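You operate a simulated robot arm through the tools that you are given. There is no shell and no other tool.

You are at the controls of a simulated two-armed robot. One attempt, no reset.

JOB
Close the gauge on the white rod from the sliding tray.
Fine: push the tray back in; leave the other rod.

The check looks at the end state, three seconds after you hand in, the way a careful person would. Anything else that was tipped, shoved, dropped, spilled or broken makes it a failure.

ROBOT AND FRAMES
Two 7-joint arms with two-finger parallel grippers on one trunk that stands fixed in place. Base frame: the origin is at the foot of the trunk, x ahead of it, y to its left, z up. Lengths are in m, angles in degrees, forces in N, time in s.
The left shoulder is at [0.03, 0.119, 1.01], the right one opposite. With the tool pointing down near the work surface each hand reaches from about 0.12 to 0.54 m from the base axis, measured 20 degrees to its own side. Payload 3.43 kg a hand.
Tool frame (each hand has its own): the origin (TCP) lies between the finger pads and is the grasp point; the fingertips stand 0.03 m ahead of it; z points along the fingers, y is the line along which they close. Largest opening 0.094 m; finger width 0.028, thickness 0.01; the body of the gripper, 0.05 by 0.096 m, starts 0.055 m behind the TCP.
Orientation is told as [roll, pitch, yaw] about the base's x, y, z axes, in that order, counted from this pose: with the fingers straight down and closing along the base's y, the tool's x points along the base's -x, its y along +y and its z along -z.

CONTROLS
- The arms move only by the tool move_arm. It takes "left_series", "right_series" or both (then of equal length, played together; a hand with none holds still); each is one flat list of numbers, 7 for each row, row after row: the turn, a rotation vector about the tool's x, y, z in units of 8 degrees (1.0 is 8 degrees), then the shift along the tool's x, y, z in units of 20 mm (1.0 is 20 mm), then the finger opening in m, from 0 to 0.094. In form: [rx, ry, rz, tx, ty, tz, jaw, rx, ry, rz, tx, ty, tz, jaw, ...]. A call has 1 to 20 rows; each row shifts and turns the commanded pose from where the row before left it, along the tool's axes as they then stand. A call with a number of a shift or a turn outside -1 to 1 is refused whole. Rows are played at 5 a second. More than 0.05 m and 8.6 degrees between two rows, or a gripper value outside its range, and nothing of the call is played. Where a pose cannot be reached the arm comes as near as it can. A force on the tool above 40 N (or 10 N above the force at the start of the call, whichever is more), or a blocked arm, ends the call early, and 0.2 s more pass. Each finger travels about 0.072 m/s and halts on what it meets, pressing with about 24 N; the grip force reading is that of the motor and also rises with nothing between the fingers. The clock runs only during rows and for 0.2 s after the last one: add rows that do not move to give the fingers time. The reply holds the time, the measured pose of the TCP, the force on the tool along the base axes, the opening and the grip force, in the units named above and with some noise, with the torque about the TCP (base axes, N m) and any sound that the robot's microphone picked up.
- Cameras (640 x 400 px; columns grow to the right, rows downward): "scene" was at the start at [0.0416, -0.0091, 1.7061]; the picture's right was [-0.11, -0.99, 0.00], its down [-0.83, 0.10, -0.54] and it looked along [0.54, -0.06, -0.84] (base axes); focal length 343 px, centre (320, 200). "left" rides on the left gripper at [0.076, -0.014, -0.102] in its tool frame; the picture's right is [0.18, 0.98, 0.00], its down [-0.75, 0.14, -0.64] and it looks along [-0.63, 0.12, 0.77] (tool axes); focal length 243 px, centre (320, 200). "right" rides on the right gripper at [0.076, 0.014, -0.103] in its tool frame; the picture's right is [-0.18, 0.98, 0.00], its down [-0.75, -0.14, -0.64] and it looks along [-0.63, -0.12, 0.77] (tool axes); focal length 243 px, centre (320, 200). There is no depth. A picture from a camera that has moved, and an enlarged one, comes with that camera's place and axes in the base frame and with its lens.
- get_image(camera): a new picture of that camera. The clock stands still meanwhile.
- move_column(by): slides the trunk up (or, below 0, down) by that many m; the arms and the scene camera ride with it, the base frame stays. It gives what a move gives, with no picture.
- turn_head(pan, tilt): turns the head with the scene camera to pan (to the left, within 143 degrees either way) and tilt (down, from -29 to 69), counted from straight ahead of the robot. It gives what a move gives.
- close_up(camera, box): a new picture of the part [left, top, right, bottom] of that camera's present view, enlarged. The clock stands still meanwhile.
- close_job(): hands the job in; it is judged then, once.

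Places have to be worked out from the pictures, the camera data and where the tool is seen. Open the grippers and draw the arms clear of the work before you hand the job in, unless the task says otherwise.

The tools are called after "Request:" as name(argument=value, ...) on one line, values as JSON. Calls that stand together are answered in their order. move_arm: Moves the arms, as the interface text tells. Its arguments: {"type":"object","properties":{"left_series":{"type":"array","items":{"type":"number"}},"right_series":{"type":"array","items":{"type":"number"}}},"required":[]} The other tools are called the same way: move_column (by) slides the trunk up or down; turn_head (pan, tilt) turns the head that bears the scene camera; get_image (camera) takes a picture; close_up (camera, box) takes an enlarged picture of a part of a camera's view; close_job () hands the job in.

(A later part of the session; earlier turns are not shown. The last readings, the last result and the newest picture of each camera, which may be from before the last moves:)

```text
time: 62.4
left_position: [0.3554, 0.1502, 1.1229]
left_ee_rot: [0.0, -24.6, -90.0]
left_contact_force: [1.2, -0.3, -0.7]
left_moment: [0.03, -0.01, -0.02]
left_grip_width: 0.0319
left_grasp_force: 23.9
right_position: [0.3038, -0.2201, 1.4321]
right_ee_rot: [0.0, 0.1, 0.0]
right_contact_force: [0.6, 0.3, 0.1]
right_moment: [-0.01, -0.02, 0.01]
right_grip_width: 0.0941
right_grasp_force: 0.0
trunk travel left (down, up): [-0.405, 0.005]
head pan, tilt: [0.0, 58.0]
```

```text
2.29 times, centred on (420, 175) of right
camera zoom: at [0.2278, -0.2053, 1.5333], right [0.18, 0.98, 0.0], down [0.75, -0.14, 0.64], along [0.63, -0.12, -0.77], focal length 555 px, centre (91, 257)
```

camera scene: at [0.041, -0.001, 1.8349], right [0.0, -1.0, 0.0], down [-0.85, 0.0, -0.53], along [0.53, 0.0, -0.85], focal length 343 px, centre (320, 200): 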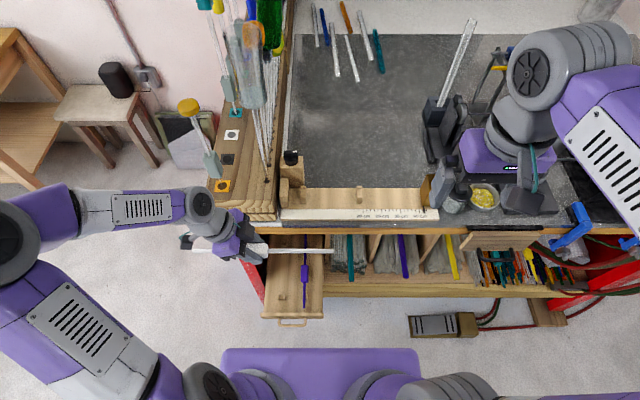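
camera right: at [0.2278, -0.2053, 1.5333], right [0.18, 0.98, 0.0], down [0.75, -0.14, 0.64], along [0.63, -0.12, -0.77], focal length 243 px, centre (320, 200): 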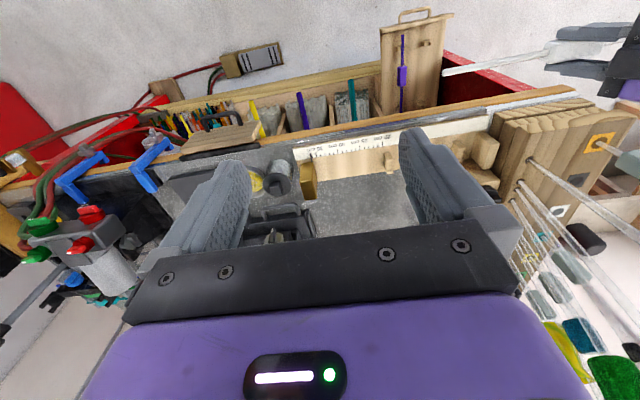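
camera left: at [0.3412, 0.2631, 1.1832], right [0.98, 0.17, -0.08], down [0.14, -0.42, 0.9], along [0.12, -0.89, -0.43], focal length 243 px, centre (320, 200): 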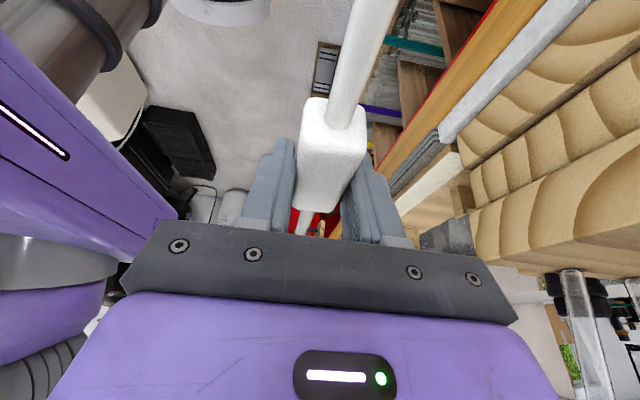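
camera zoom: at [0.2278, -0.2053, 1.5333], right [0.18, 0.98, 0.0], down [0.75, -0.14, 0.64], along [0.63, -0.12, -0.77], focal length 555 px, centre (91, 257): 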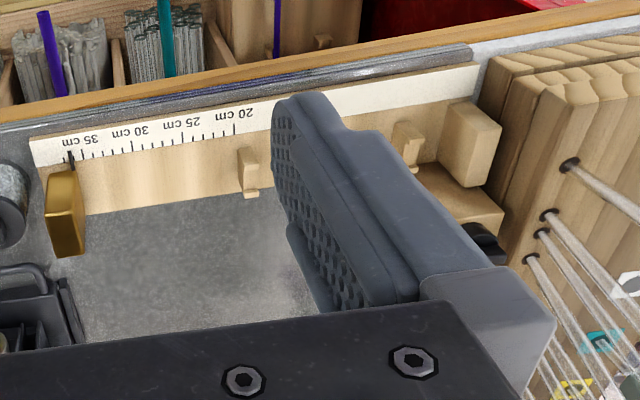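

I need to know how far the wrist camera housing sticks out before I bring it near the stop block, so I'll zoom in on the hand and the near rod end.

Request:
close_up(camera="scene", box=[170, 180, 350, 280])

Request:
close_up(camera="right", box=[430, 0, 640, 130])

```text
3.56 times, centred on (260, 230) of scene
camera zoom: at [0.041, -0.001, 1.8349], right [0.0, -1.0, 0.0], down [-0.85, 0.0, -0.53], along [0.53, 0.0, -0.85], focal length 1221 px, centre (533, 93)
```

zoom: 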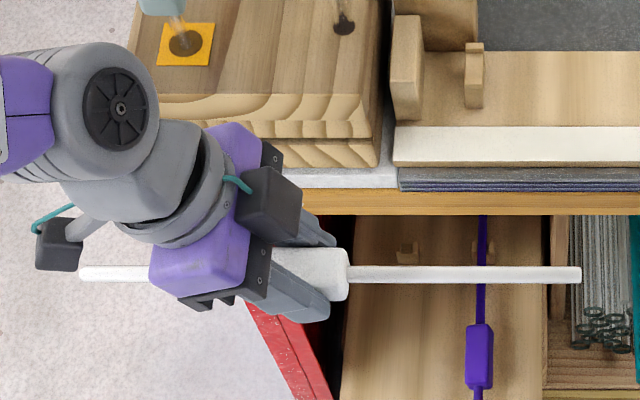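

```text
3.05 times, centred on (535, 65) of right
camera zoom: at [0.2278, -0.2053, 1.5333], right [0.18, 0.98, 0.0], down [0.75, -0.14, 0.64], along [0.63, -0.12, -0.77], focal length 739 px, centre (-335, 611)
```

zoom: 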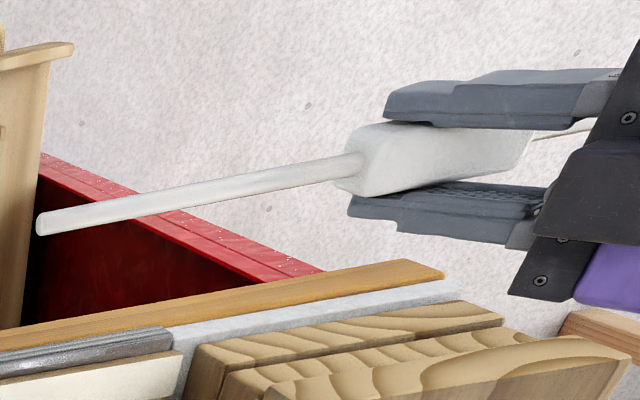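

The rod measures 0.319 m, with its near tip 0.138 m and its far tip 0.181 m from the TCP. The gauge's stop face is at y≈0.0836 and rest 2 starts at y≈−0.0995. The rest notches are at x≈0.54 with their tops near z 1.083. I'll raise slightly and carry the rod sideways to y≈−0.06 while still in front of the bench.

Request:
move_arm(left_series=[0, 0, 0, -0.385, 0, -0.84, 0.01, 0, 0, 0, -0.385, 0, -0.84, 0.01, 0, 0, 0, -0.909, 0, 0.416, 0.01, 0, 0, 0, -0.909, 0, 0.416, 0.01, 0, 0, 0, -0.909, 0, 0.416, 0.01, 0, 0, 0, -0.909, 0, 0.416, 0.01, 0, 0, 0, -0.909, 0, 0.416, 0.01, 0, 0, 0, -0.909, 0, 0.416, 0.01, 0, 0, 0, -0.909, 0, 0.416, 0.01, 0, 0, 0, -0.909, 0, 0.416, 0.01, 0, 0, 0, -0.909, 0, 0.416, 0.01, 0, 0, 0, -0.909, 0, 0.416, 0.01, 0, 0, 0, -0.45, 0, 0.208, 0.01, 0, 0, 0, 0, 0, 0, 0.01])

Request:
get_image(camera="scene")

Request:
get_image(camera="left")

Request:
get_image(camera="right")

```text
time: 65.4
left_position: [0.3541, -0.0591, 1.1596]
left_ee_rot: [-0.2, -24.6, -90.0]
left_contact_force: [0.0, 0.1, -0.8]
left_moment: [0.02, -0.02, -0.03]
left_grip_width: 0.0318
left_grasp_force: 24.3
right_position: [0.3042, -0.2205, 1.4314]
right_ee_rot: [0.0, -0.1, 0.0]
right_contact_force: [0.2, 1.0, 0.2]
right_moment: [0.0, 0.01, -0.01]
right_grip_width: 0.094
right_grasp_force: 0.0
trunk travel left (down, up): [-0.405, 0.005]
head pan, tilt: [0.0, 58.0]
```

```text
taken
camera scene: at [0.0411, -0.0009, 1.8349], right [0.0, -1.0, 0.0], down [-0.85, 0.0, -0.53], along [0.53, 0.0, -0.85], focal length 343 px, centre (320, 200)
```

scene: 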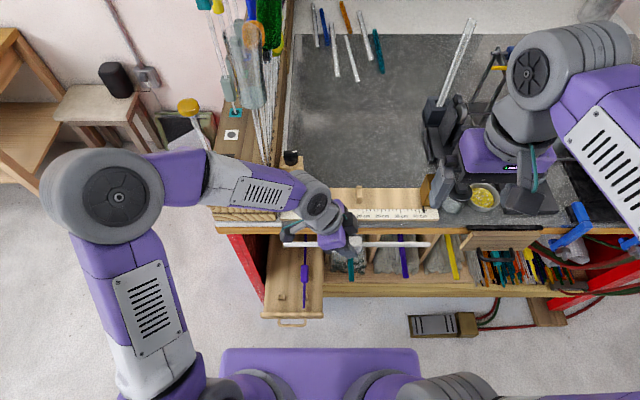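

```text
taken
camera left: at [0.3403, 0.0531, 1.2202], right [0.98, 0.17, -0.08], down [0.14, -0.42, 0.9], along [0.12, -0.89, -0.43], focal length 243 px, centre (320, 200)
```

left: 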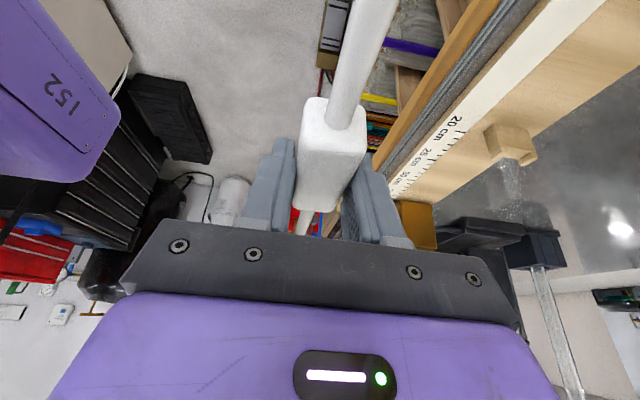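

```text
taken
camera right: at [0.2278, -0.2053, 1.5333], right [0.18, 0.98, 0.0], down [0.75, -0.14, 0.64], along [0.63, -0.12, -0.77], focal length 243 px, centre (320, 200)
```

right: 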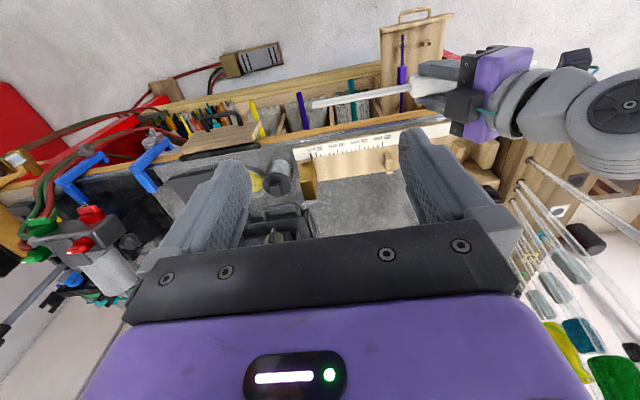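

All clear so far. I'll move forward in stages and watch the forearm against the tall rods on the left rack. First 6 cm.

Request:
move_arm(left_series=[0, 0, 0, 0, 0.8, 0, 0.01, 0, 0, 0, 0, 0.8, 0, 0.01, 0, 0, 0, 0, 0.8, 0, 0.01, 0, 0, 0, 0, 0.8, 0, 0.01, 0, 0, 0, 0, 0, 0, 0.01])

Request:
get_image(camera="scene")

```text
time: 66.6
left_position: [0.4194, -0.0601, 1.1598]
left_ee_rot: [0.0, -24.5, -90.0]
left_contact_force: [-0.3, 0.4, -0.9]
left_moment: [0.03, 0.02, -0.01]
left_grip_width: 0.0321
left_grasp_force: 24.2
right_position: [0.3044, -0.2193, 1.4322]
right_ee_rot: [0.0, 0.0, 0.1]
right_contact_force: [0.9, 0.4, -0.9]
right_moment: [-0.02, -0.03, 0.01]
right_grip_width: 0.0941
right_grasp_force: 0.0
trunk travel left (down, up): [-0.405, 0.005]
head pan, tilt: [0.0, 58.0]
```

```text
taken
camera scene: at [0.0405, -0.0012, 1.835], right [0.0, -1.0, 0.0], down [-0.85, 0.0, -0.53], along [0.53, 0.0, -0.85], focal length 343 px, centre (320, 200)
```

scene: 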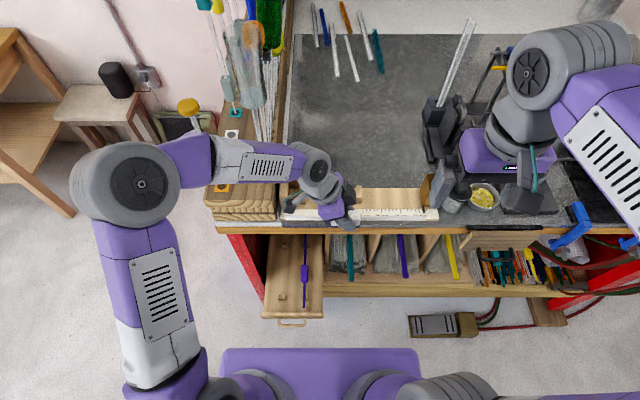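

The forearm passes within a few cm of the tall tool on the rack. To keep it back, I'll lean the wrist 16° toward the robot about the rod axis, then go 5 cm further and look again.

Request:
move_arm(left_series=[-0.909, 0, 0.416, 0, 0, 0, 0.01, -0.909, 0, 0.416, 0, 0, 0, 0.01, 0, 0, 0, 0, 0, 0, 0.01])

Request:
get_image(camera="scene")

Request:
close_up(camera="scene", box=[150, 80, 370, 230])

```text
time: 67.4
left_position: [0.4202, -0.0591, 1.1595]
left_ee_rot: [17.5, -23.6, -97.0]
left_contact_force: [-0.8, -0.9, -0.5]
left_moment: [0.02, 0.02, -0.03]
left_grip_width: 0.0316
left_grasp_force: 24.1
right_position: [0.3046, -0.2195, 1.4313]
right_ee_rot: [0.0, 0.1, 0.0]
right_contact_force: [0.2, -0.2, 0.1]
right_moment: [0.03, 0.04, 0.01]
right_grip_width: 0.0939
right_grasp_force: 0.0
trunk travel left (down, up): [-0.405, 0.005]
head pan, tilt: [0.0, 58.0]
```

```text
taken
camera scene: at [0.042, -0.0004, 1.8349], right [0.0, -1.0, 0.0], down [-0.85, 0.0, -0.53], along [0.53, 0.0, -0.85], focal length 343 px, centre (320, 200)
```

scene: 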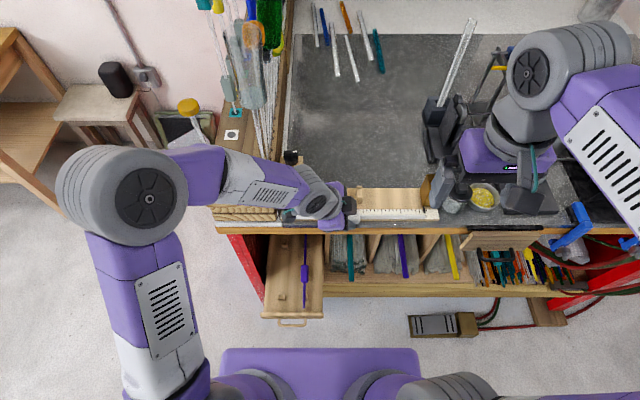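

```text
2.67 times, centred on (260, 155) of scene
camera zoom: at [0.042, -0.0004, 1.8349], right [0.0, -1.0, 0.0], down [-0.85, 0.0, -0.53], along [0.53, 0.0, -0.85], focal length 916 px, centre (480, 320)
```

zoom: 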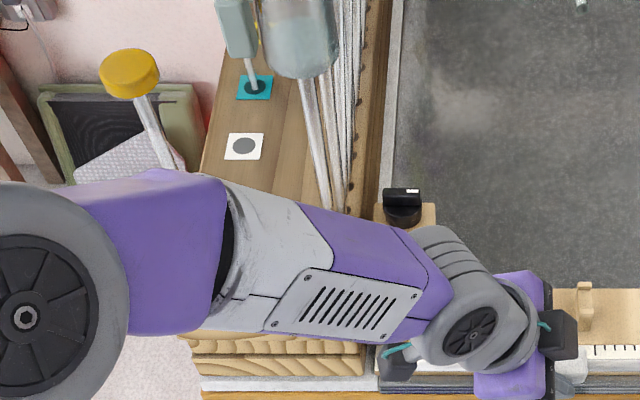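

Judging by its apparent size, the elbow is now high and well back at x≈0.31. That leaves roughly 10 cm to the rack tools. I'll go forward another 6 cm.

Request:
move_arm(left_series=[0, 0, 0, -0.115, 0.769, 0.215, 0.01, 0, 0, 0, -0.115, 0.769, 0.215, 0.01, 0, 0, 0, -0.115, 0.769, 0.215, 0.01, 0, 0, 0, -0.115, 0.769, 0.215, 0.01, 0, 0, 0, 0, 0, 0, 0.01])

Request:
get_image(camera="scene")

Request:
close_up(camera="scene", box=[230, 120, 450, 250])

Request:
get_image(camera="right")

```text
time: 68.6
left_position: [0.4819, -0.0744, 1.1659]
left_ee_rot: [17.5, -23.6, -97.2]
left_contact_force: [-0.1, 0.6, -1.2]
left_moment: [0.03, 0.0, 0.04]
left_grip_width: 0.0314
left_grasp_force: 24.4
right_position: [0.3037, -0.2209, 1.4317]
right_ee_rot: [0.0, 0.0, 0.1]
right_contact_force: [-0.2, 0.1, 0.2]
right_moment: [0.03, -0.01, 0.0]
right_grip_width: 0.0944
right_grasp_force: 0.0
trunk travel left (down, up): [-0.405, 0.005]
head pan, tilt: [0.0, 58.0]
```

```text
taken
camera scene: at [0.0403, -0.0012, 1.835], right [0.0, -1.0, 0.0], down [-0.85, 0.0, -0.53], along [0.53, 0.0, -0.85], focal length 343 px, centre (320, 200)
```

scene: 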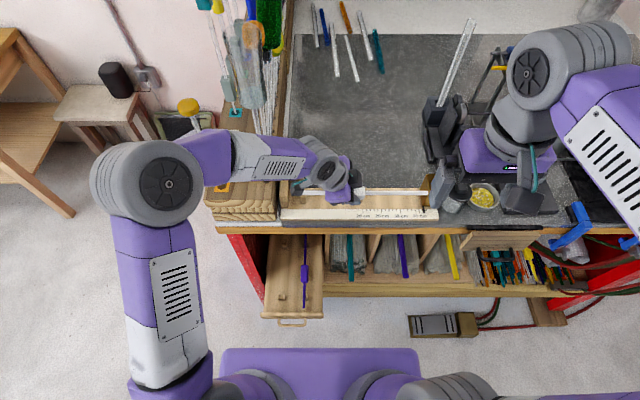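

```text
2.91 times, centred on (340, 185) of scene
camera zoom: at [0.0403, -0.0012, 1.835], right [0.0, -1.0, 0.0], down [-0.85, 0.0, -0.53], along [0.53, 0.0, -0.85], focal length 999 px, centre (262, 244)
```

zoom: 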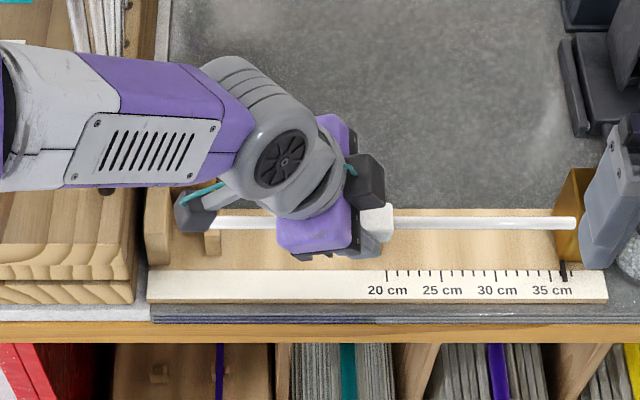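

```text
taken
camera right: at [0.2272, -0.2054, 1.5334], right [0.18, 0.98, 0.0], down [0.75, -0.14, 0.64], along [0.63, -0.12, -0.77], focal length 243 px, centre (320, 200)
```

right: 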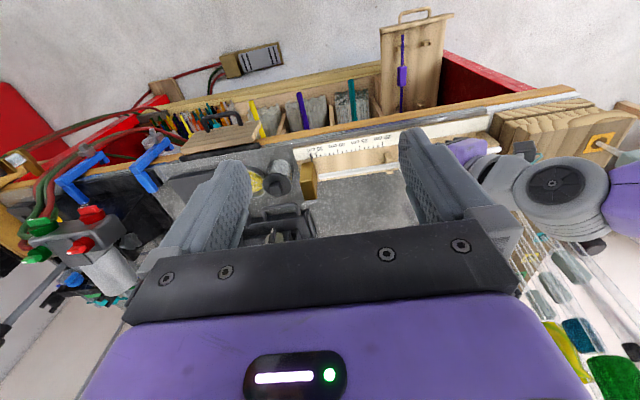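

I made a sign slip, which let y drift to −0.074 and z to 1.166. The rod is still level and parallel to the gauge. I'll lean back another 16° so the wrist stays around x 0.43 at the final spot, and return to y≈−0.060.

Request:
move_arm(left_series=[-0.909, 0, 0.416, 0, 0, 0, 0.01, -0.909, 0, 0.416, 0, 0, 0, 0.01, 0, 0, 0, 0.33, 0, -0.15, 0.01, 0, 0, 0, 0.33, 0, -0.15, 0.01, 0, 0, 0, 0, 0, 0, 0.01])

Request:
get_image(camera="scene")

Request:
close_up(camera="scene", box=[230, 120, 450, 250])

```text
time: 69.8
left_position: [0.4816, -0.0614, 1.1654]
left_ee_rot: [34.4, -20.7, -103.7]
left_contact_force: [-0.4, -0.6, -0.6]
left_moment: [0.01, 0.0, 0.0]
left_grip_width: 0.0318
left_grasp_force: 24.4
right_position: [0.3036, -0.2191, 1.4315]
right_ee_rot: [0.1, 0.0, -0.1]
right_contact_force: [-1.0, -0.1, -0.1]
right_moment: [0.01, -0.01, 0.04]
right_grip_width: 0.094
right_grasp_force: 0.1
trunk travel left (down, up): [-0.405, 0.005]
head pan, tilt: [0.0, 58.0]
```

```text
taken
camera scene: at [0.0414, -0.0013, 1.8349], right [0.0, -1.0, 0.0], down [-0.85, 0.0, -0.53], along [0.53, 0.0, -0.85], focal length 343 px, centre (320, 200)
```

scene: 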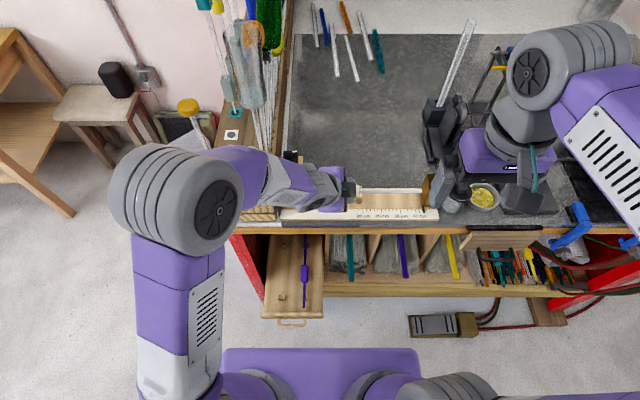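

```text
2.91 times, centred on (340, 185) of scene
camera zoom: at [0.0414, -0.0013, 1.8349], right [0.0, -1.0, 0.0], down [-0.85, 0.0, -0.53], along [0.53, 0.0, -0.85], focal length 999 px, centre (262, 244)
```

zoom: 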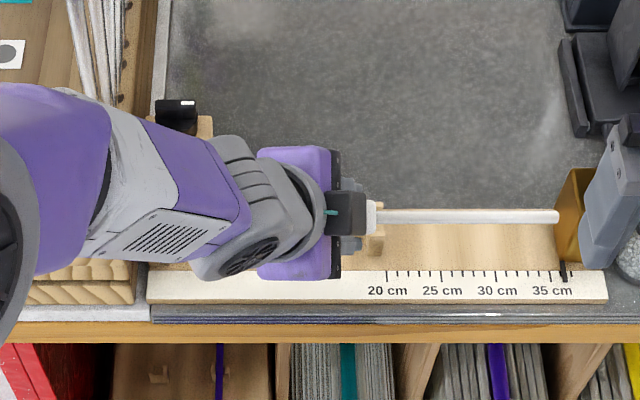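

The rod stays parallel to the gauge. To get a second view of the rests and rod, I'll shift the right hand 6 cm to the left so its camera isn't blocked by its own finger.

Request:
move_arm(right_series=[0, 0, 0, 0, 1, 0, 0.094, 0, 0, 0, 0, 1, 0, 0.094, 0, 0, 0, 0, 1, 0, 0.094, 0, 0, 0, 0, 0, 0, 0.094])

Request:
get_image(camera="right")

Request:
close_up(camera="right", box=[230, 80, 430, 240])

```text
time: 70.8
left_position: [0.4822, -0.0607, 1.1656]
left_ee_rot: [34.4, -20.7, -103.6]
left_contact_force: [0.0, -0.7, -0.8]
left_moment: [0.02, 0.01, -0.02]
left_grip_width: 0.0314
left_grasp_force: 23.7
right_position: [0.3023, -0.159, 1.4307]
right_ee_rot: [-0.1, -0.1, -0.1]
right_contact_force: [0.1, -0.6, -0.2]
right_moment: [-0.01, -0.01, 0.01]
right_grip_width: 0.0941
right_grasp_force: 0.1
trunk travel left (down, up): [-0.405, 0.005]
head pan, tilt: [0.0, 58.0]
```

```text
taken
camera right: at [0.2261, -0.1454, 1.5328], right [0.18, 0.98, 0.0], down [0.75, -0.14, 0.64], along [0.63, -0.12, -0.77], focal length 243 px, centre (320, 200)
```

right: 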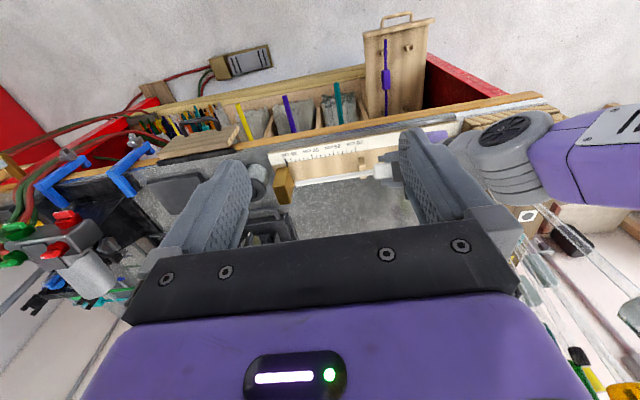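

```text
2.50 times, centred on (330, 160) of right
camera zoom: at [0.2261, -0.1454, 1.5328], right [0.18, 0.98, 0.0], down [0.75, -0.14, 0.64], along [0.63, -0.12, -0.77], focal length 606 px, centre (295, 300)
```

zoom: 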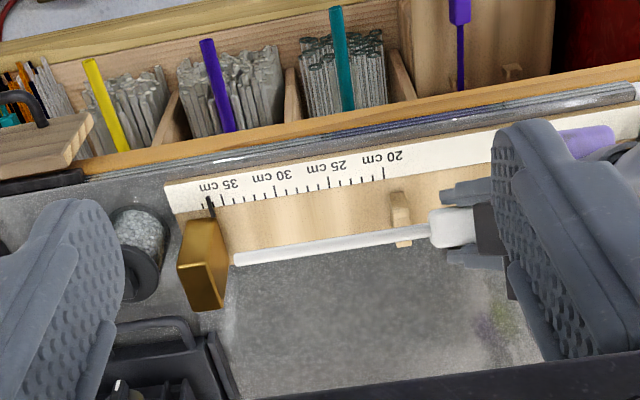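

Stereo puts the rests' x-span at about 0.519–0.553, so the notch centre is around 0.537. The rod axis lies about 6 mm ahead of the TCP in x and 9 mm below it. I'll move forward 5 cm and check from both cameras.

Request:
move_arm(left_series=[0, 0, 0, 0.18, 0.693, 0.394, 0.01, 0, 0, 0, 0.18, 0.693, 0.394, 0.01, 0, 0, 0, 0.18, 0.693, 0.394, 0.01, 0, 0, 0, 0, 0, 0, 0.01, 0, 0, 0, 0, 0, 0, 0.01])

Request:
get_image(camera="scene")

Request:
close_up(camera="scene", box=[260, 140, 450, 240])

Request:
close_up(camera="right", box=[260, 110, 420, 230])

Request:
get_image(camera="left")

```text
time: 72.0
left_position: [0.5318, -0.0615, 1.1661]
left_ee_rot: [34.4, -20.7, -103.6]
left_contact_force: [-0.2, 0.0, -0.5]
left_moment: [0.01, -0.01, 0.01]
left_grip_width: 0.0314
left_grasp_force: 23.7
right_position: [0.3021, -0.1607, 1.4311]
right_ee_rot: [0.0, 0.0, 0.0]
right_contact_force: [0.1, -0.1, 0.7]
right_moment: [-0.03, 0.02, 0.01]
right_grip_width: 0.094
right_grasp_force: 0.1
trunk travel left (down, up): [-0.405, 0.005]
head pan, tilt: [0.0, 58.0]
```

```text
taken
camera scene: at [0.0413, -0.001, 1.8349], right [0.0, -1.0, 0.0], down [-0.85, 0.0, -0.53], along [0.53, 0.0, -0.85], focal length 343 px, centre (320, 200)
```

scene: 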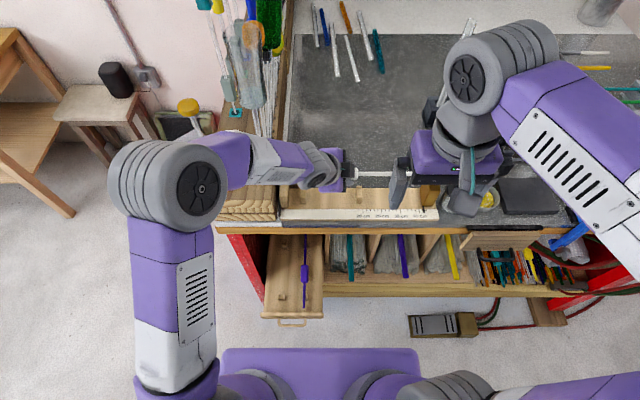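

```text
3.37 times, centred on (355, 190) of scene
camera zoom: at [0.0413, -0.001, 1.8349], right [0.0, -1.0, 0.0], down [-0.85, 0.0, -0.53], along [0.53, 0.0, -0.85], focal length 1157 px, centre (202, 234)
```

zoom: 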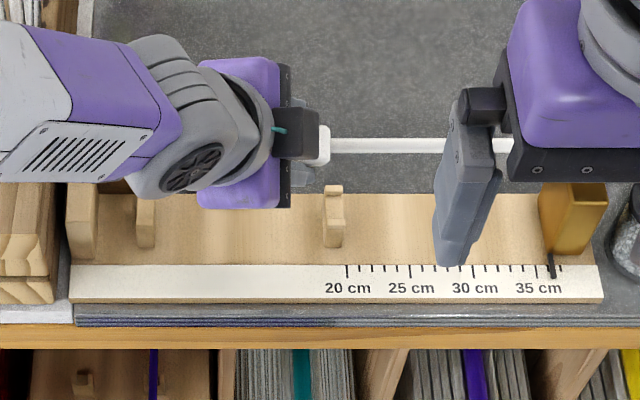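

```text
3.33 times, centred on (340, 170) of right
camera zoom: at [0.2263, -0.1454, 1.5328], right [0.18, 0.98, 0.0], down [0.75, -0.14, 0.64], along [0.63, -0.12, -0.77], focal length 809 px, centre (253, 300)
```

zoom: 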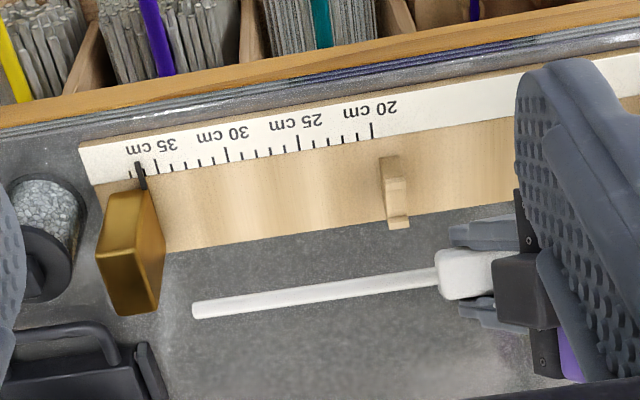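

```text
taken
camera left: at [0.4879, 0.0517, 1.21], right [0.87, 0.17, 0.45], down [-0.35, -0.42, 0.84], along [0.33, -0.89, -0.31], focal length 243 px, centre (320, 200)
```

left: 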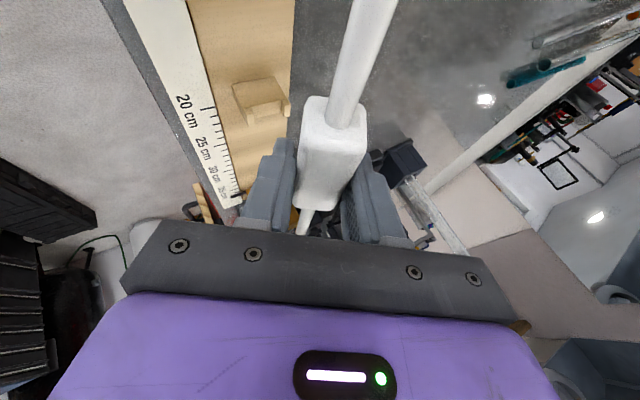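

I'll zoom in on the rest shape in the left and right views to find the notch depth.

Request:
close_up(camera="left", box=[200, 50, 330, 140])

Request:
close_up(camera="right", box=[330, 130, 400, 190])

Request:
close_up(camera="scene", box=[275, 165, 375, 225])

```text
4.44 times, centred on (265, 95) of left
camera zoom: at [0.4879, 0.0517, 1.21], right [0.87, 0.17, 0.45], down [-0.35, -0.42, 0.84], along [0.33, -0.89, -0.31], focal length 1078 px, centre (564, 667)
```

zoom: 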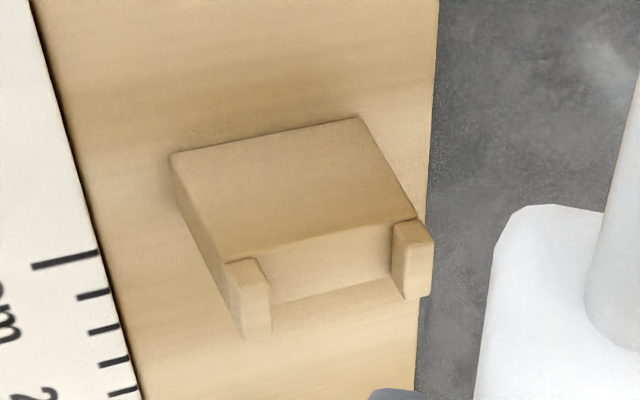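

```text
6.67 times, centred on (365, 160) of right
camera zoom: at [0.2263, -0.1454, 1.5328], right [0.18, 0.98, 0.0], down [0.75, -0.14, 0.64], along [0.63, -0.12, -0.77], focal length 1618 px, centre (20, 467)
```

zoom: 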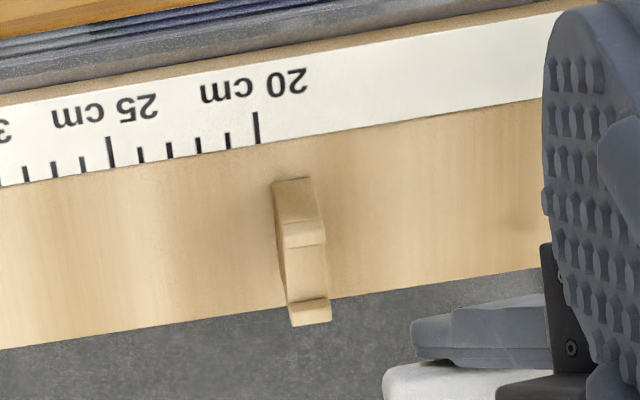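

```text
6.40 times, centred on (325, 195) of scene
camera zoom: at [0.0413, -0.001, 1.8349], right [0.0, -1.0, 0.0], down [-0.85, 0.0, -0.53], along [0.53, 0.0, -0.85], focal length 2198 px, centre (288, 232)
```

zoom: 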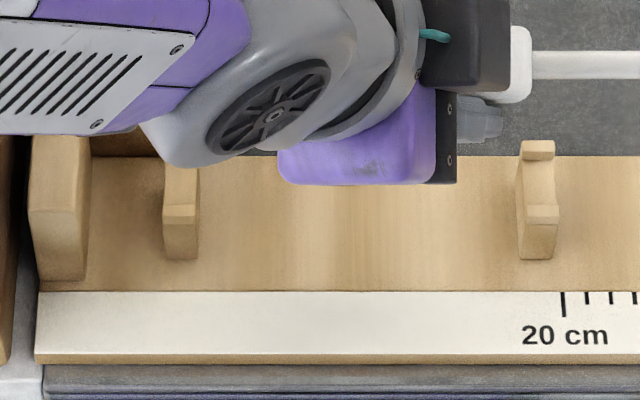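

The rest is a block with a flat notch about 22 mm wide between two low prongs about 7 mm tall. The notch floor is at z≈1.075 and its centre at x≈0.534. The block-to-rest and tip-to-stop gaps are both around 6–7 mm, so y is fine. I'll shift 3 mm back in x and descend to just above the prongs.

Request:
move_arm(left_series=[0, 0, 0, -0.0375, -0.144, -0.082, 0.01, 0, 0, 0, 0.282, -0.424, 0.617, 0.01, 0, 0, 0, 0.282, -0.424, 0.617, 0.01, 0, 0, 0, 0.282, -0.424, 0.617, 0.01, 0, 0, 0, 0.2, -0.3, 0.437, 0.01, 0, 0, 0, 0, 0, 0, 0.01])

Request:
close_up(camera="scene", box=[260, 140, 450, 240])

Request:
close_up(camera="right", box=[260, 110, 420, 230])

Request:
get_image(camera="left")

```text
time: 73.4
left_position: [0.5282, -0.0595, 1.1059]
left_ee_rot: [34.5, -20.7, -103.6]
left_contact_force: [0.9, -0.1, -0.9]
left_moment: [-0.02, 0.03, 0.02]
left_grip_width: 0.0319
left_grasp_force: 24.1
right_position: [0.3016, -0.1598, 1.4313]
right_ee_rot: [0.0, 0.0, 0.0]
right_contact_force: [-0.5, -0.3, -0.2]
right_moment: [-0.02, -0.01, 0.03]
right_grip_width: 0.0939
right_grasp_force: 0.1
trunk travel left (down, up): [-0.405, 0.005]
head pan, tilt: [0.0, 58.0]
```

```text
3.37 times, centred on (355, 190) of scene
camera zoom: at [0.0408, -0.001, 1.835], right [0.0, -1.0, 0.0], down [-0.85, 0.0, -0.53], along [0.53, 0.0, -0.85], focal length 1157 px, centre (202, 234)
```

zoom: 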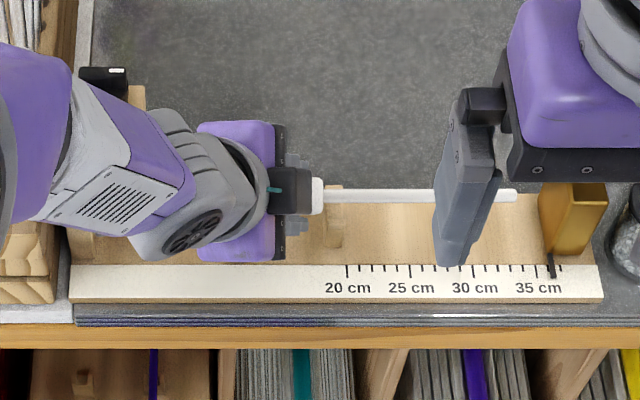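

```text
3.33 times, centred on (340, 170) of right
camera zoom: at [0.2259, -0.1453, 1.5329], right [0.18, 0.98, 0.0], down [0.75, -0.14, 0.64], along [0.63, -0.12, -0.77], focal length 809 px, centre (253, 300)
```

zoom: 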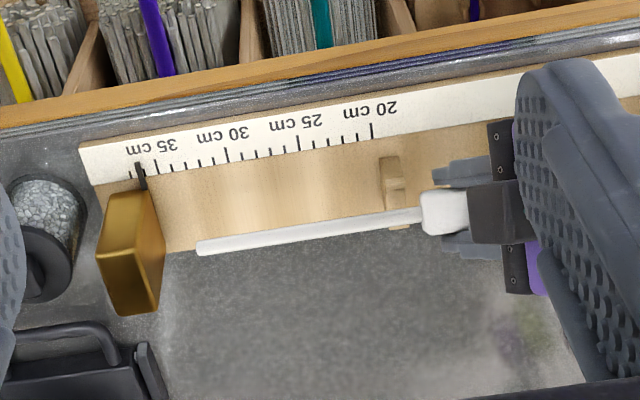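

```text
taken
camera left: at [0.4832, 0.0518, 1.1507], right [0.87, 0.17, 0.46], down [-0.36, -0.42, 0.84], along [0.33, -0.89, -0.31], focal length 243 px, centre (320, 200)
```

left: 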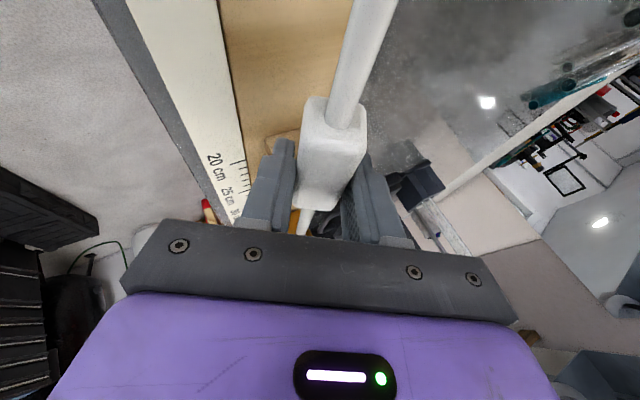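

Now a tighter zoom at rest 2 from both cameras to verify the rod is over the notch.

Request:
close_up(camera="scene", box=[335, 180, 385, 220])

Request:
close_up(camera="right", box=[340, 140, 400, 190])

Request:
close_up(camera="scene", box=[255, 160, 345, 225])

```text
10.00 times, centred on (360, 200) of scene
camera zoom: at [0.0408, -0.001, 1.835], right [0.0, -1.0, 0.0], down [-0.85, 0.0, -0.53], along [0.53, 0.0, -0.85], focal length 3434 px, centre (-80, 200)
```

zoom: 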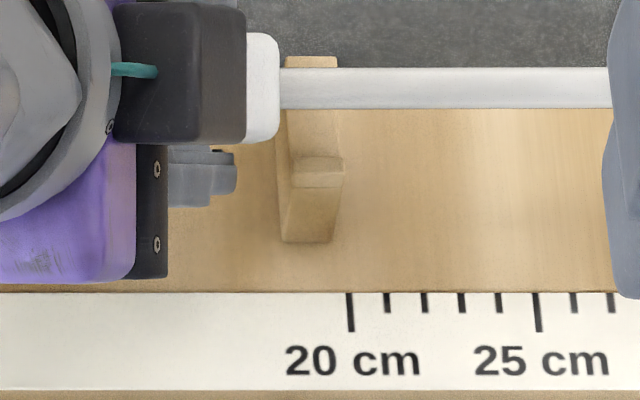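

```text
8.00 times, centred on (370, 165) of right
camera zoom: at [0.2259, -0.1453, 1.5329], right [0.18, 0.98, 0.0], down [0.75, -0.14, 0.64], along [0.63, -0.12, -0.77], focal length 1941 px, centre (-80, 480)
```

zoom: 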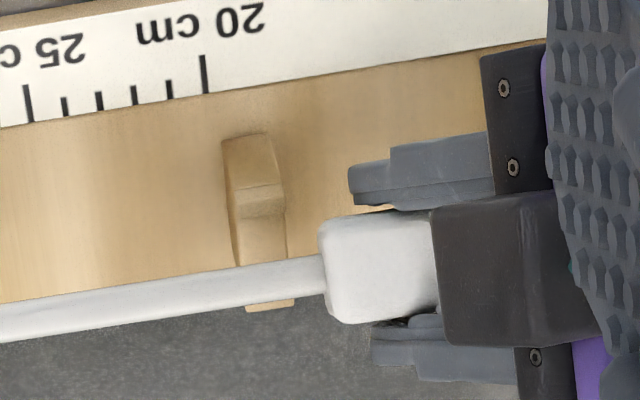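

```text
6.15 times, centred on (300, 192) of scene
camera zoom: at [0.0408, -0.001, 1.835], right [0.0, -1.0, 0.0], down [-0.85, 0.0, -0.53], along [0.53, 0.0, -0.85], focal length 2114 px, centre (443, 246)
```

zoom: 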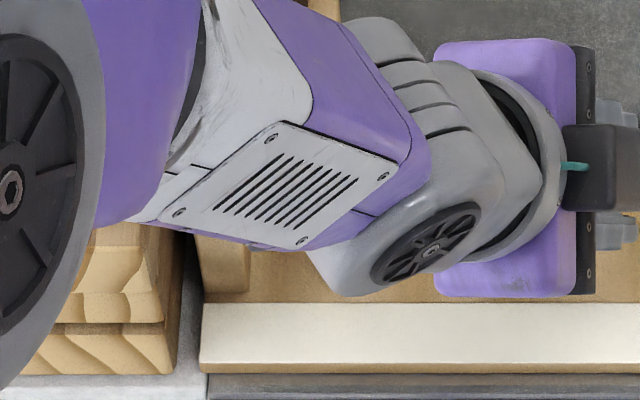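

Both views predict the rod will land near the notch centre after another 15 mm. I'll descend 12 mm slowly and then check the force.

Request:
move_arm(left_series=[0, 0, 0, 0.0706, -0.106, 0.154, 0.01, 0, 0, 0, 0.0706, -0.106, 0.154, 0.01, 0, 0, 0, 0.0706, -0.106, 0.154, 0.01, 0, 0, 0, 0, 0, 0, 0.01])

Request:
close_up(camera="scene", box=[335, 180, 385, 220])

Request:
close_up(camera="right", box=[340, 140, 400, 190])

```text
time: 74.4
left_position: [0.5273, -0.0606, 1.0947]
left_ee_rot: [34.6, -20.7, -103.6]
left_contact_force: [0.7, -0.4, -0.8]
left_moment: [0.02, 0.01, 0.03]
left_grip_width: 0.0315
left_grasp_force: 23.7
right_position: [0.3029, -0.1599, 1.4309]
right_ee_rot: [0.0, -0.1, 0.0]
right_contact_force: [-0.4, 0.0, -0.4]
right_moment: [0.04, 0.04, -0.02]
right_grip_width: 0.0939
right_grasp_force: 0.0
trunk travel left (down, up): [-0.405, 0.005]
head pan, tilt: [0.0, 58.0]
```

```text
10.00 times, centred on (360, 200) of scene
camera zoom: at [0.041, -0.0011, 1.8349], right [0.0, -1.0, 0.0], down [-0.85, 0.0, -0.53], along [0.53, 0.0, -0.85], focal length 3434 px, centre (-80, 200)
```

zoom: 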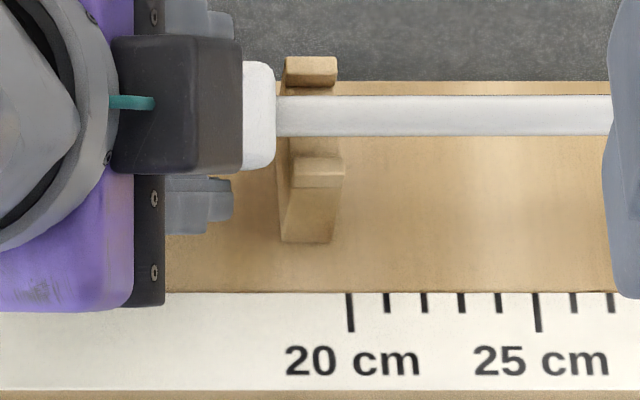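

```text
8.00 times, centred on (370, 165) of right
camera zoom: at [0.226, -0.1454, 1.5328], right [0.18, 0.98, 0.0], down [0.75, -0.14, 0.64], along [0.63, -0.12, -0.77], focal length 1941 px, centre (-80, 480)
```

zoom: 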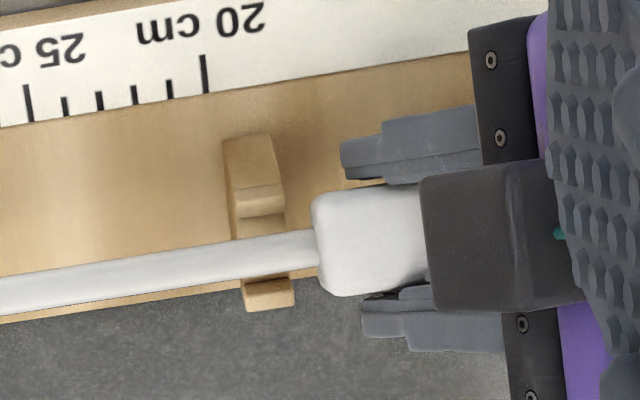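

The rod is centred between the prongs in both views. I'll descend in 2 mm steps until there's light contact.

Request:
move_arm(left_series=[0, 0, 0, 0.0353, -0.053, 0.077, 0.01, 0, 0, 0, 0.0353, -0.053, 0.077, 0.01, 0, 0, 0, 0, 0, 0, 0.01])

Request:
close_up(camera="scene", box=[335, 180, 385, 220])

```text
time: 75.2
left_position: [0.5285, -0.0621, 1.0904]
left_ee_rot: [34.4, -20.6, -103.7]
left_contact_force: [-0.5, -0.4, -0.8]
left_moment: [-0.02, 0.02, -0.02]
left_grip_width: 0.0318
left_grasp_force: 23.6
right_position: [0.3021, -0.1593, 1.4311]
right_ee_rot: [-0.1, 0.0, 0.0]
right_contact_force: [0.4, 0.1, 0.9]
right_moment: [-0.02, 0.01, -0.01]
right_grip_width: 0.094
right_grasp_force: 0.0
trunk travel left (down, up): [-0.405, 0.005]
head pan, tilt: [0.0, 58.0]
```

```text
10.00 times, centred on (360, 200) of scene
camera zoom: at [0.0411, -0.0011, 1.8349], right [0.0, -1.0, 0.0], down [-0.85, 0.0, -0.53], along [0.53, 0.0, -0.85], focal length 3434 px, centre (-80, 200)
```

zoom: 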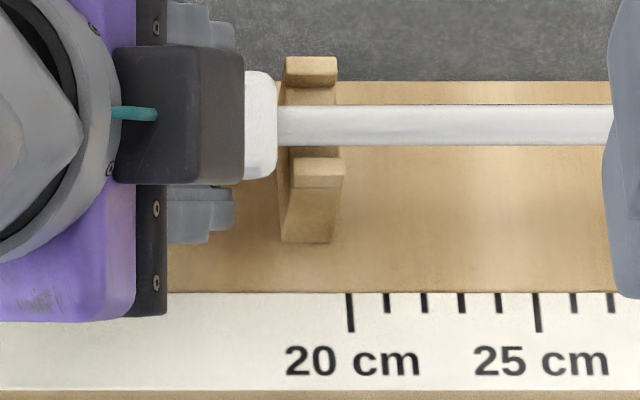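

No contact yet, and y has drifted to −0.062. I'll correct +2 mm in y and go down another 4 mm.

Request:
move_arm(left_series=[0, 0, 0, 0.114, 0, -0.052, 0.01, 0, 0, 0, 0.0353, -0.053, 0.077, 0.01, 0, 0, 0, 0.0353, -0.053, 0.077, 0.01, 0, 0, 0, 0, 0, 0, 0.01])

Request:
close_up(camera="scene", box=[335, 180, 385, 220])

Request:
close_up(camera="right", box=[340, 140, 400, 190])

```text
time: 76.2
left_position: [0.5273, -0.0581, 1.0858]
left_ee_rot: [34.6, -20.6, -103.7]
left_contact_force: [1.6, -0.3, 0.6]
left_moment: [0.16, -0.01, -0.1]
left_grip_width: 0.0314
left_grasp_force: 23.9
right_position: [0.3026, -0.1599, 1.4322]
right_ee_rot: [0.0, 0.0, 0.0]
right_contact_force: [-0.1, 0.6, -0.2]
right_moment: [0.0, -0.01, 0.01]
right_grip_width: 0.0941
right_grasp_force: 0.0
trunk travel left (down, up): [-0.405, 0.005]
head pan, tilt: [0.0, 58.0]
```

```text
10.00 times, centred on (360, 200) of scene
camera zoom: at [0.0411, -0.0013, 1.835], right [0.0, -1.0, 0.0], down [-0.85, 0.0, -0.53], along [0.53, 0.0, -0.85], focal length 3434 px, centre (-80, 200)
```

zoom: 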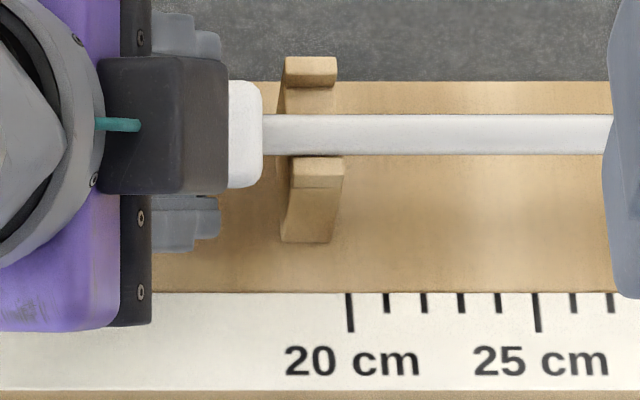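

```text
8.00 times, centred on (370, 165) of right
camera zoom: at [0.2262, -0.1456, 1.5328], right [0.18, 0.98, 0.0], down [0.75, -0.14, 0.64], along [0.63, -0.12, -0.77], focal length 1941 px, centre (-80, 480)
```

zoom: 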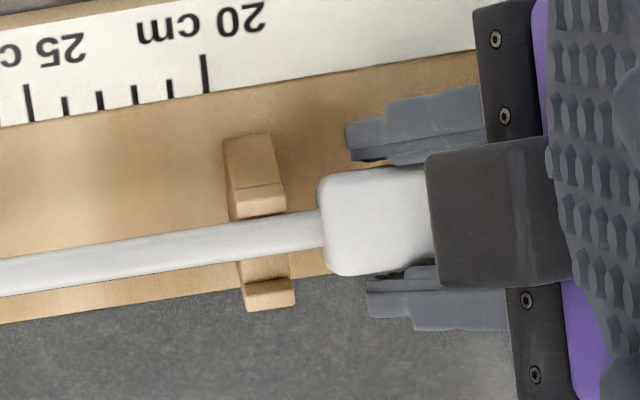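

Slight contact now: the rod is just touching the front prong, with +x force. I'll shift 3 mm in +x to centre it in the notch.

Request:
move_arm(left_series=[0, 0, 0, 0.0, 0.074, -0.02, 0.01, 0, 0, 0, 0.033, 0.08, 0.072, 0.01, 0, 0, 0, 0, 0, 0, 0.01])

Request:
close_up(camera="scene", box=[335, 180, 385, 220])

Request:
close_up(camera="right", box=[340, 140, 400, 190])

```text
time: 77.0
left_position: [0.5302, -0.0565, 1.0872]
left_ee_rot: [34.3, -20.7, -103.6]
left_contact_force: [-0.1, 0.2, -1.6]
left_moment: [-0.03, 0.0, -0.02]
left_grip_width: 0.0317
left_grasp_force: 23.8
right_position: [0.3023, -0.1595, 1.4303]
right_ee_rot: [0.0, 0.0, -0.1]
right_contact_force: [0.4, 0.1, -0.2]
right_moment: [-0.05, 0.04, -0.03]
right_grip_width: 0.0941
right_grasp_force: 0.0
trunk travel left (down, up): [-0.405, 0.005]
head pan, tilt: [0.0, 58.0]
```

```text
10.00 times, centred on (360, 200) of scene
camera zoom: at [0.041, -0.0012, 1.8349], right [0.0, -1.0, 0.0], down [-0.85, 0.0, -0.53], along [0.53, 0.0, -0.85], focal length 3434 px, centre (-80, 200)
```

zoom: 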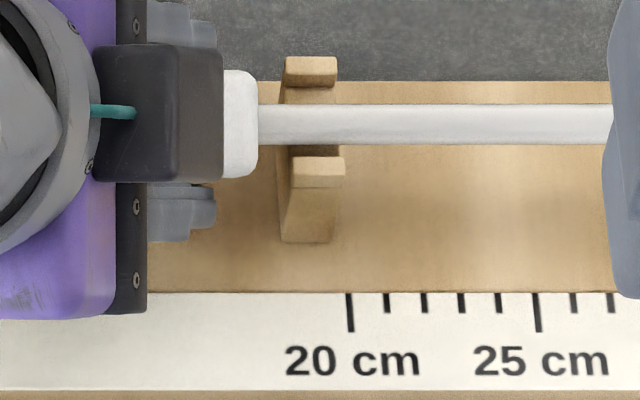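

```text
8.00 times, centred on (370, 165) of right
camera zoom: at [0.2261, -0.1455, 1.5328], right [0.18, 0.98, 0.0], down [0.75, -0.14, 0.64], along [0.63, -0.12, -0.77], focal length 1941 px, centre (-80, 480)
```

zoom: 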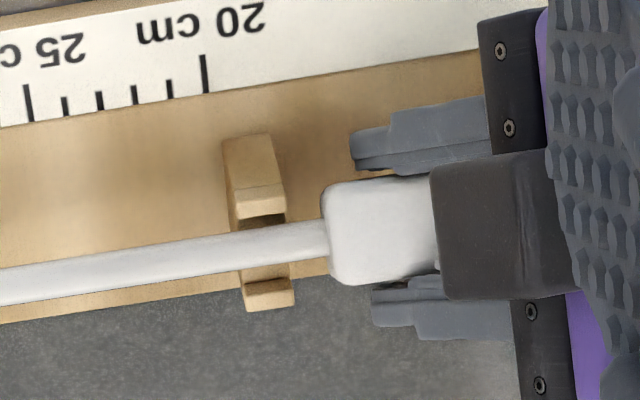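

The rod is free and centred in the notch. I'll nudge y back 2 mm and lower in 2 mm steps again.

Request:
move_arm(left_series=[0, 0, 0, -0.09, 0, 0.042, 0.01, 0, 0, 0, 0.0353, -0.053, 0.077, 0.01, 0, 0, 0, 0.0353, -0.053, 0.077, 0.01, 0, 0, 0, 0, 0, 0, 0.01])

Request:
close_up(camera="scene", box=[335, 180, 385, 220])

Request:
close_up(camera="right", box=[340, 140, 400, 190])

```text
time: 78.0
left_position: [0.5302, -0.0577, 1.0836]
left_ee_rot: [34.4, -20.7, -103.6]
left_contact_force: [0.5, -0.5, -1.5]
left_moment: [0.0, 0.02, -0.01]
left_grip_width: 0.0317
left_grasp_force: 24.1
right_position: [0.3015, -0.1595, 1.4309]
right_ee_rot: [-0.1, 0.0, 0.1]
right_contact_force: [0.0, 0.2, -0.2]
right_moment: [0.0, 0.02, -0.01]
right_grip_width: 0.0939
right_grasp_force: 0.0
trunk travel left (down, up): [-0.405, 0.005]
head pan, tilt: [0.0, 58.0]
```

```text
10.00 times, centred on (360, 200) of scene
camera zoom: at [0.0411, -0.0012, 1.8349], right [0.0, -1.0, 0.0], down [-0.85, 0.0, -0.53], along [0.53, 0.0, -0.85], focal length 3434 px, centre (-80, 200)
```

zoom: 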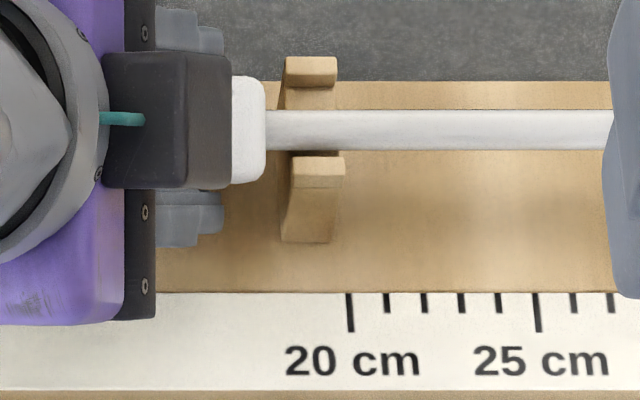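

```text
8.00 times, centred on (370, 165) of right
camera zoom: at [0.2261, -0.1455, 1.5328], right [0.18, 0.98, 0.0], down [0.75, -0.14, 0.64], along [0.63, -0.12, -0.77], focal length 1941 px, centre (-80, 480)
```

zoom: 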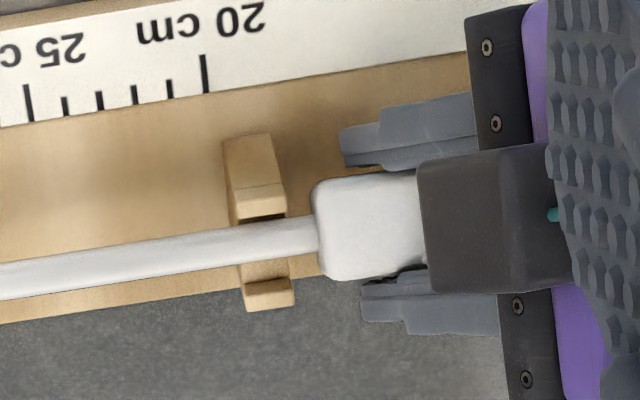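

Still no load. I'll lower another 4 mm.

Request:
move_arm(left_series=[0, 0, 0, 0.0353, -0.05, 0.077, 0.01, 0, 0, 0, 0.0353, -0.05, 0.077, 0.01, 0, 0, 0, 0, 0, 0, 0.01])

Request:
close_up(camera="scene", box=[335, 180, 385, 220])

Request:
close_up(camera="right", box=[340, 140, 400, 190])

```text
time: 78.8
left_position: [0.5295, -0.0593, 1.0816]
left_ee_rot: [34.7, -20.8, -103.8]
left_contact_force: [-1.6, 3.0, 18.9]
left_moment: [0.0, -0.13, 0.08]
left_grip_width: 0.0315
left_grasp_force: 23.5
right_position: [0.3004, -0.1577, 1.4322]
right_ee_rot: [0.0, 0.0, -0.1]
right_contact_force: [0.0, -0.3, 0.0]
right_moment: [-0.03, 0.0, 0.04]
right_grip_width: 0.0942
right_grasp_force: 0.0
trunk travel left (down, up): [-0.405, 0.005]
head pan, tilt: [0.0, 58.0]
```

```text
10.00 times, centred on (360, 200) of scene
camera zoom: at [0.0385, -0.0002, 1.8352], right [0.0, -1.0, 0.0], down [-0.85, 0.0, -0.53], along [0.53, 0.0, -0.85], focal length 3434 px, centre (-80, 200)
```

zoom: 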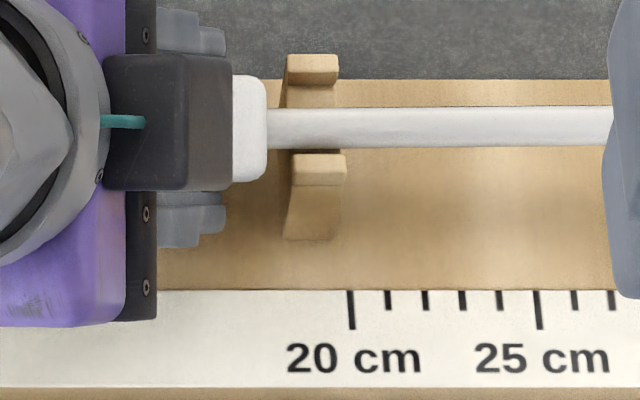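

```text
8.00 times, centred on (370, 165) of right
camera zoom: at [0.224, -0.1446, 1.5334], right [0.18, 0.98, 0.0], down [0.75, -0.14, 0.64], along [0.63, -0.12, -0.77], focal length 1941 px, centre (-80, 480)
```

zoom: 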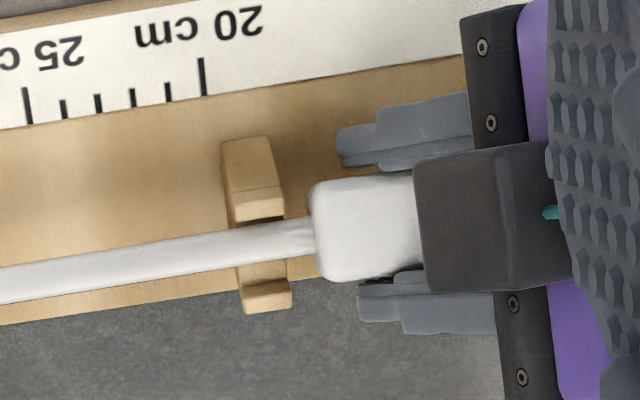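

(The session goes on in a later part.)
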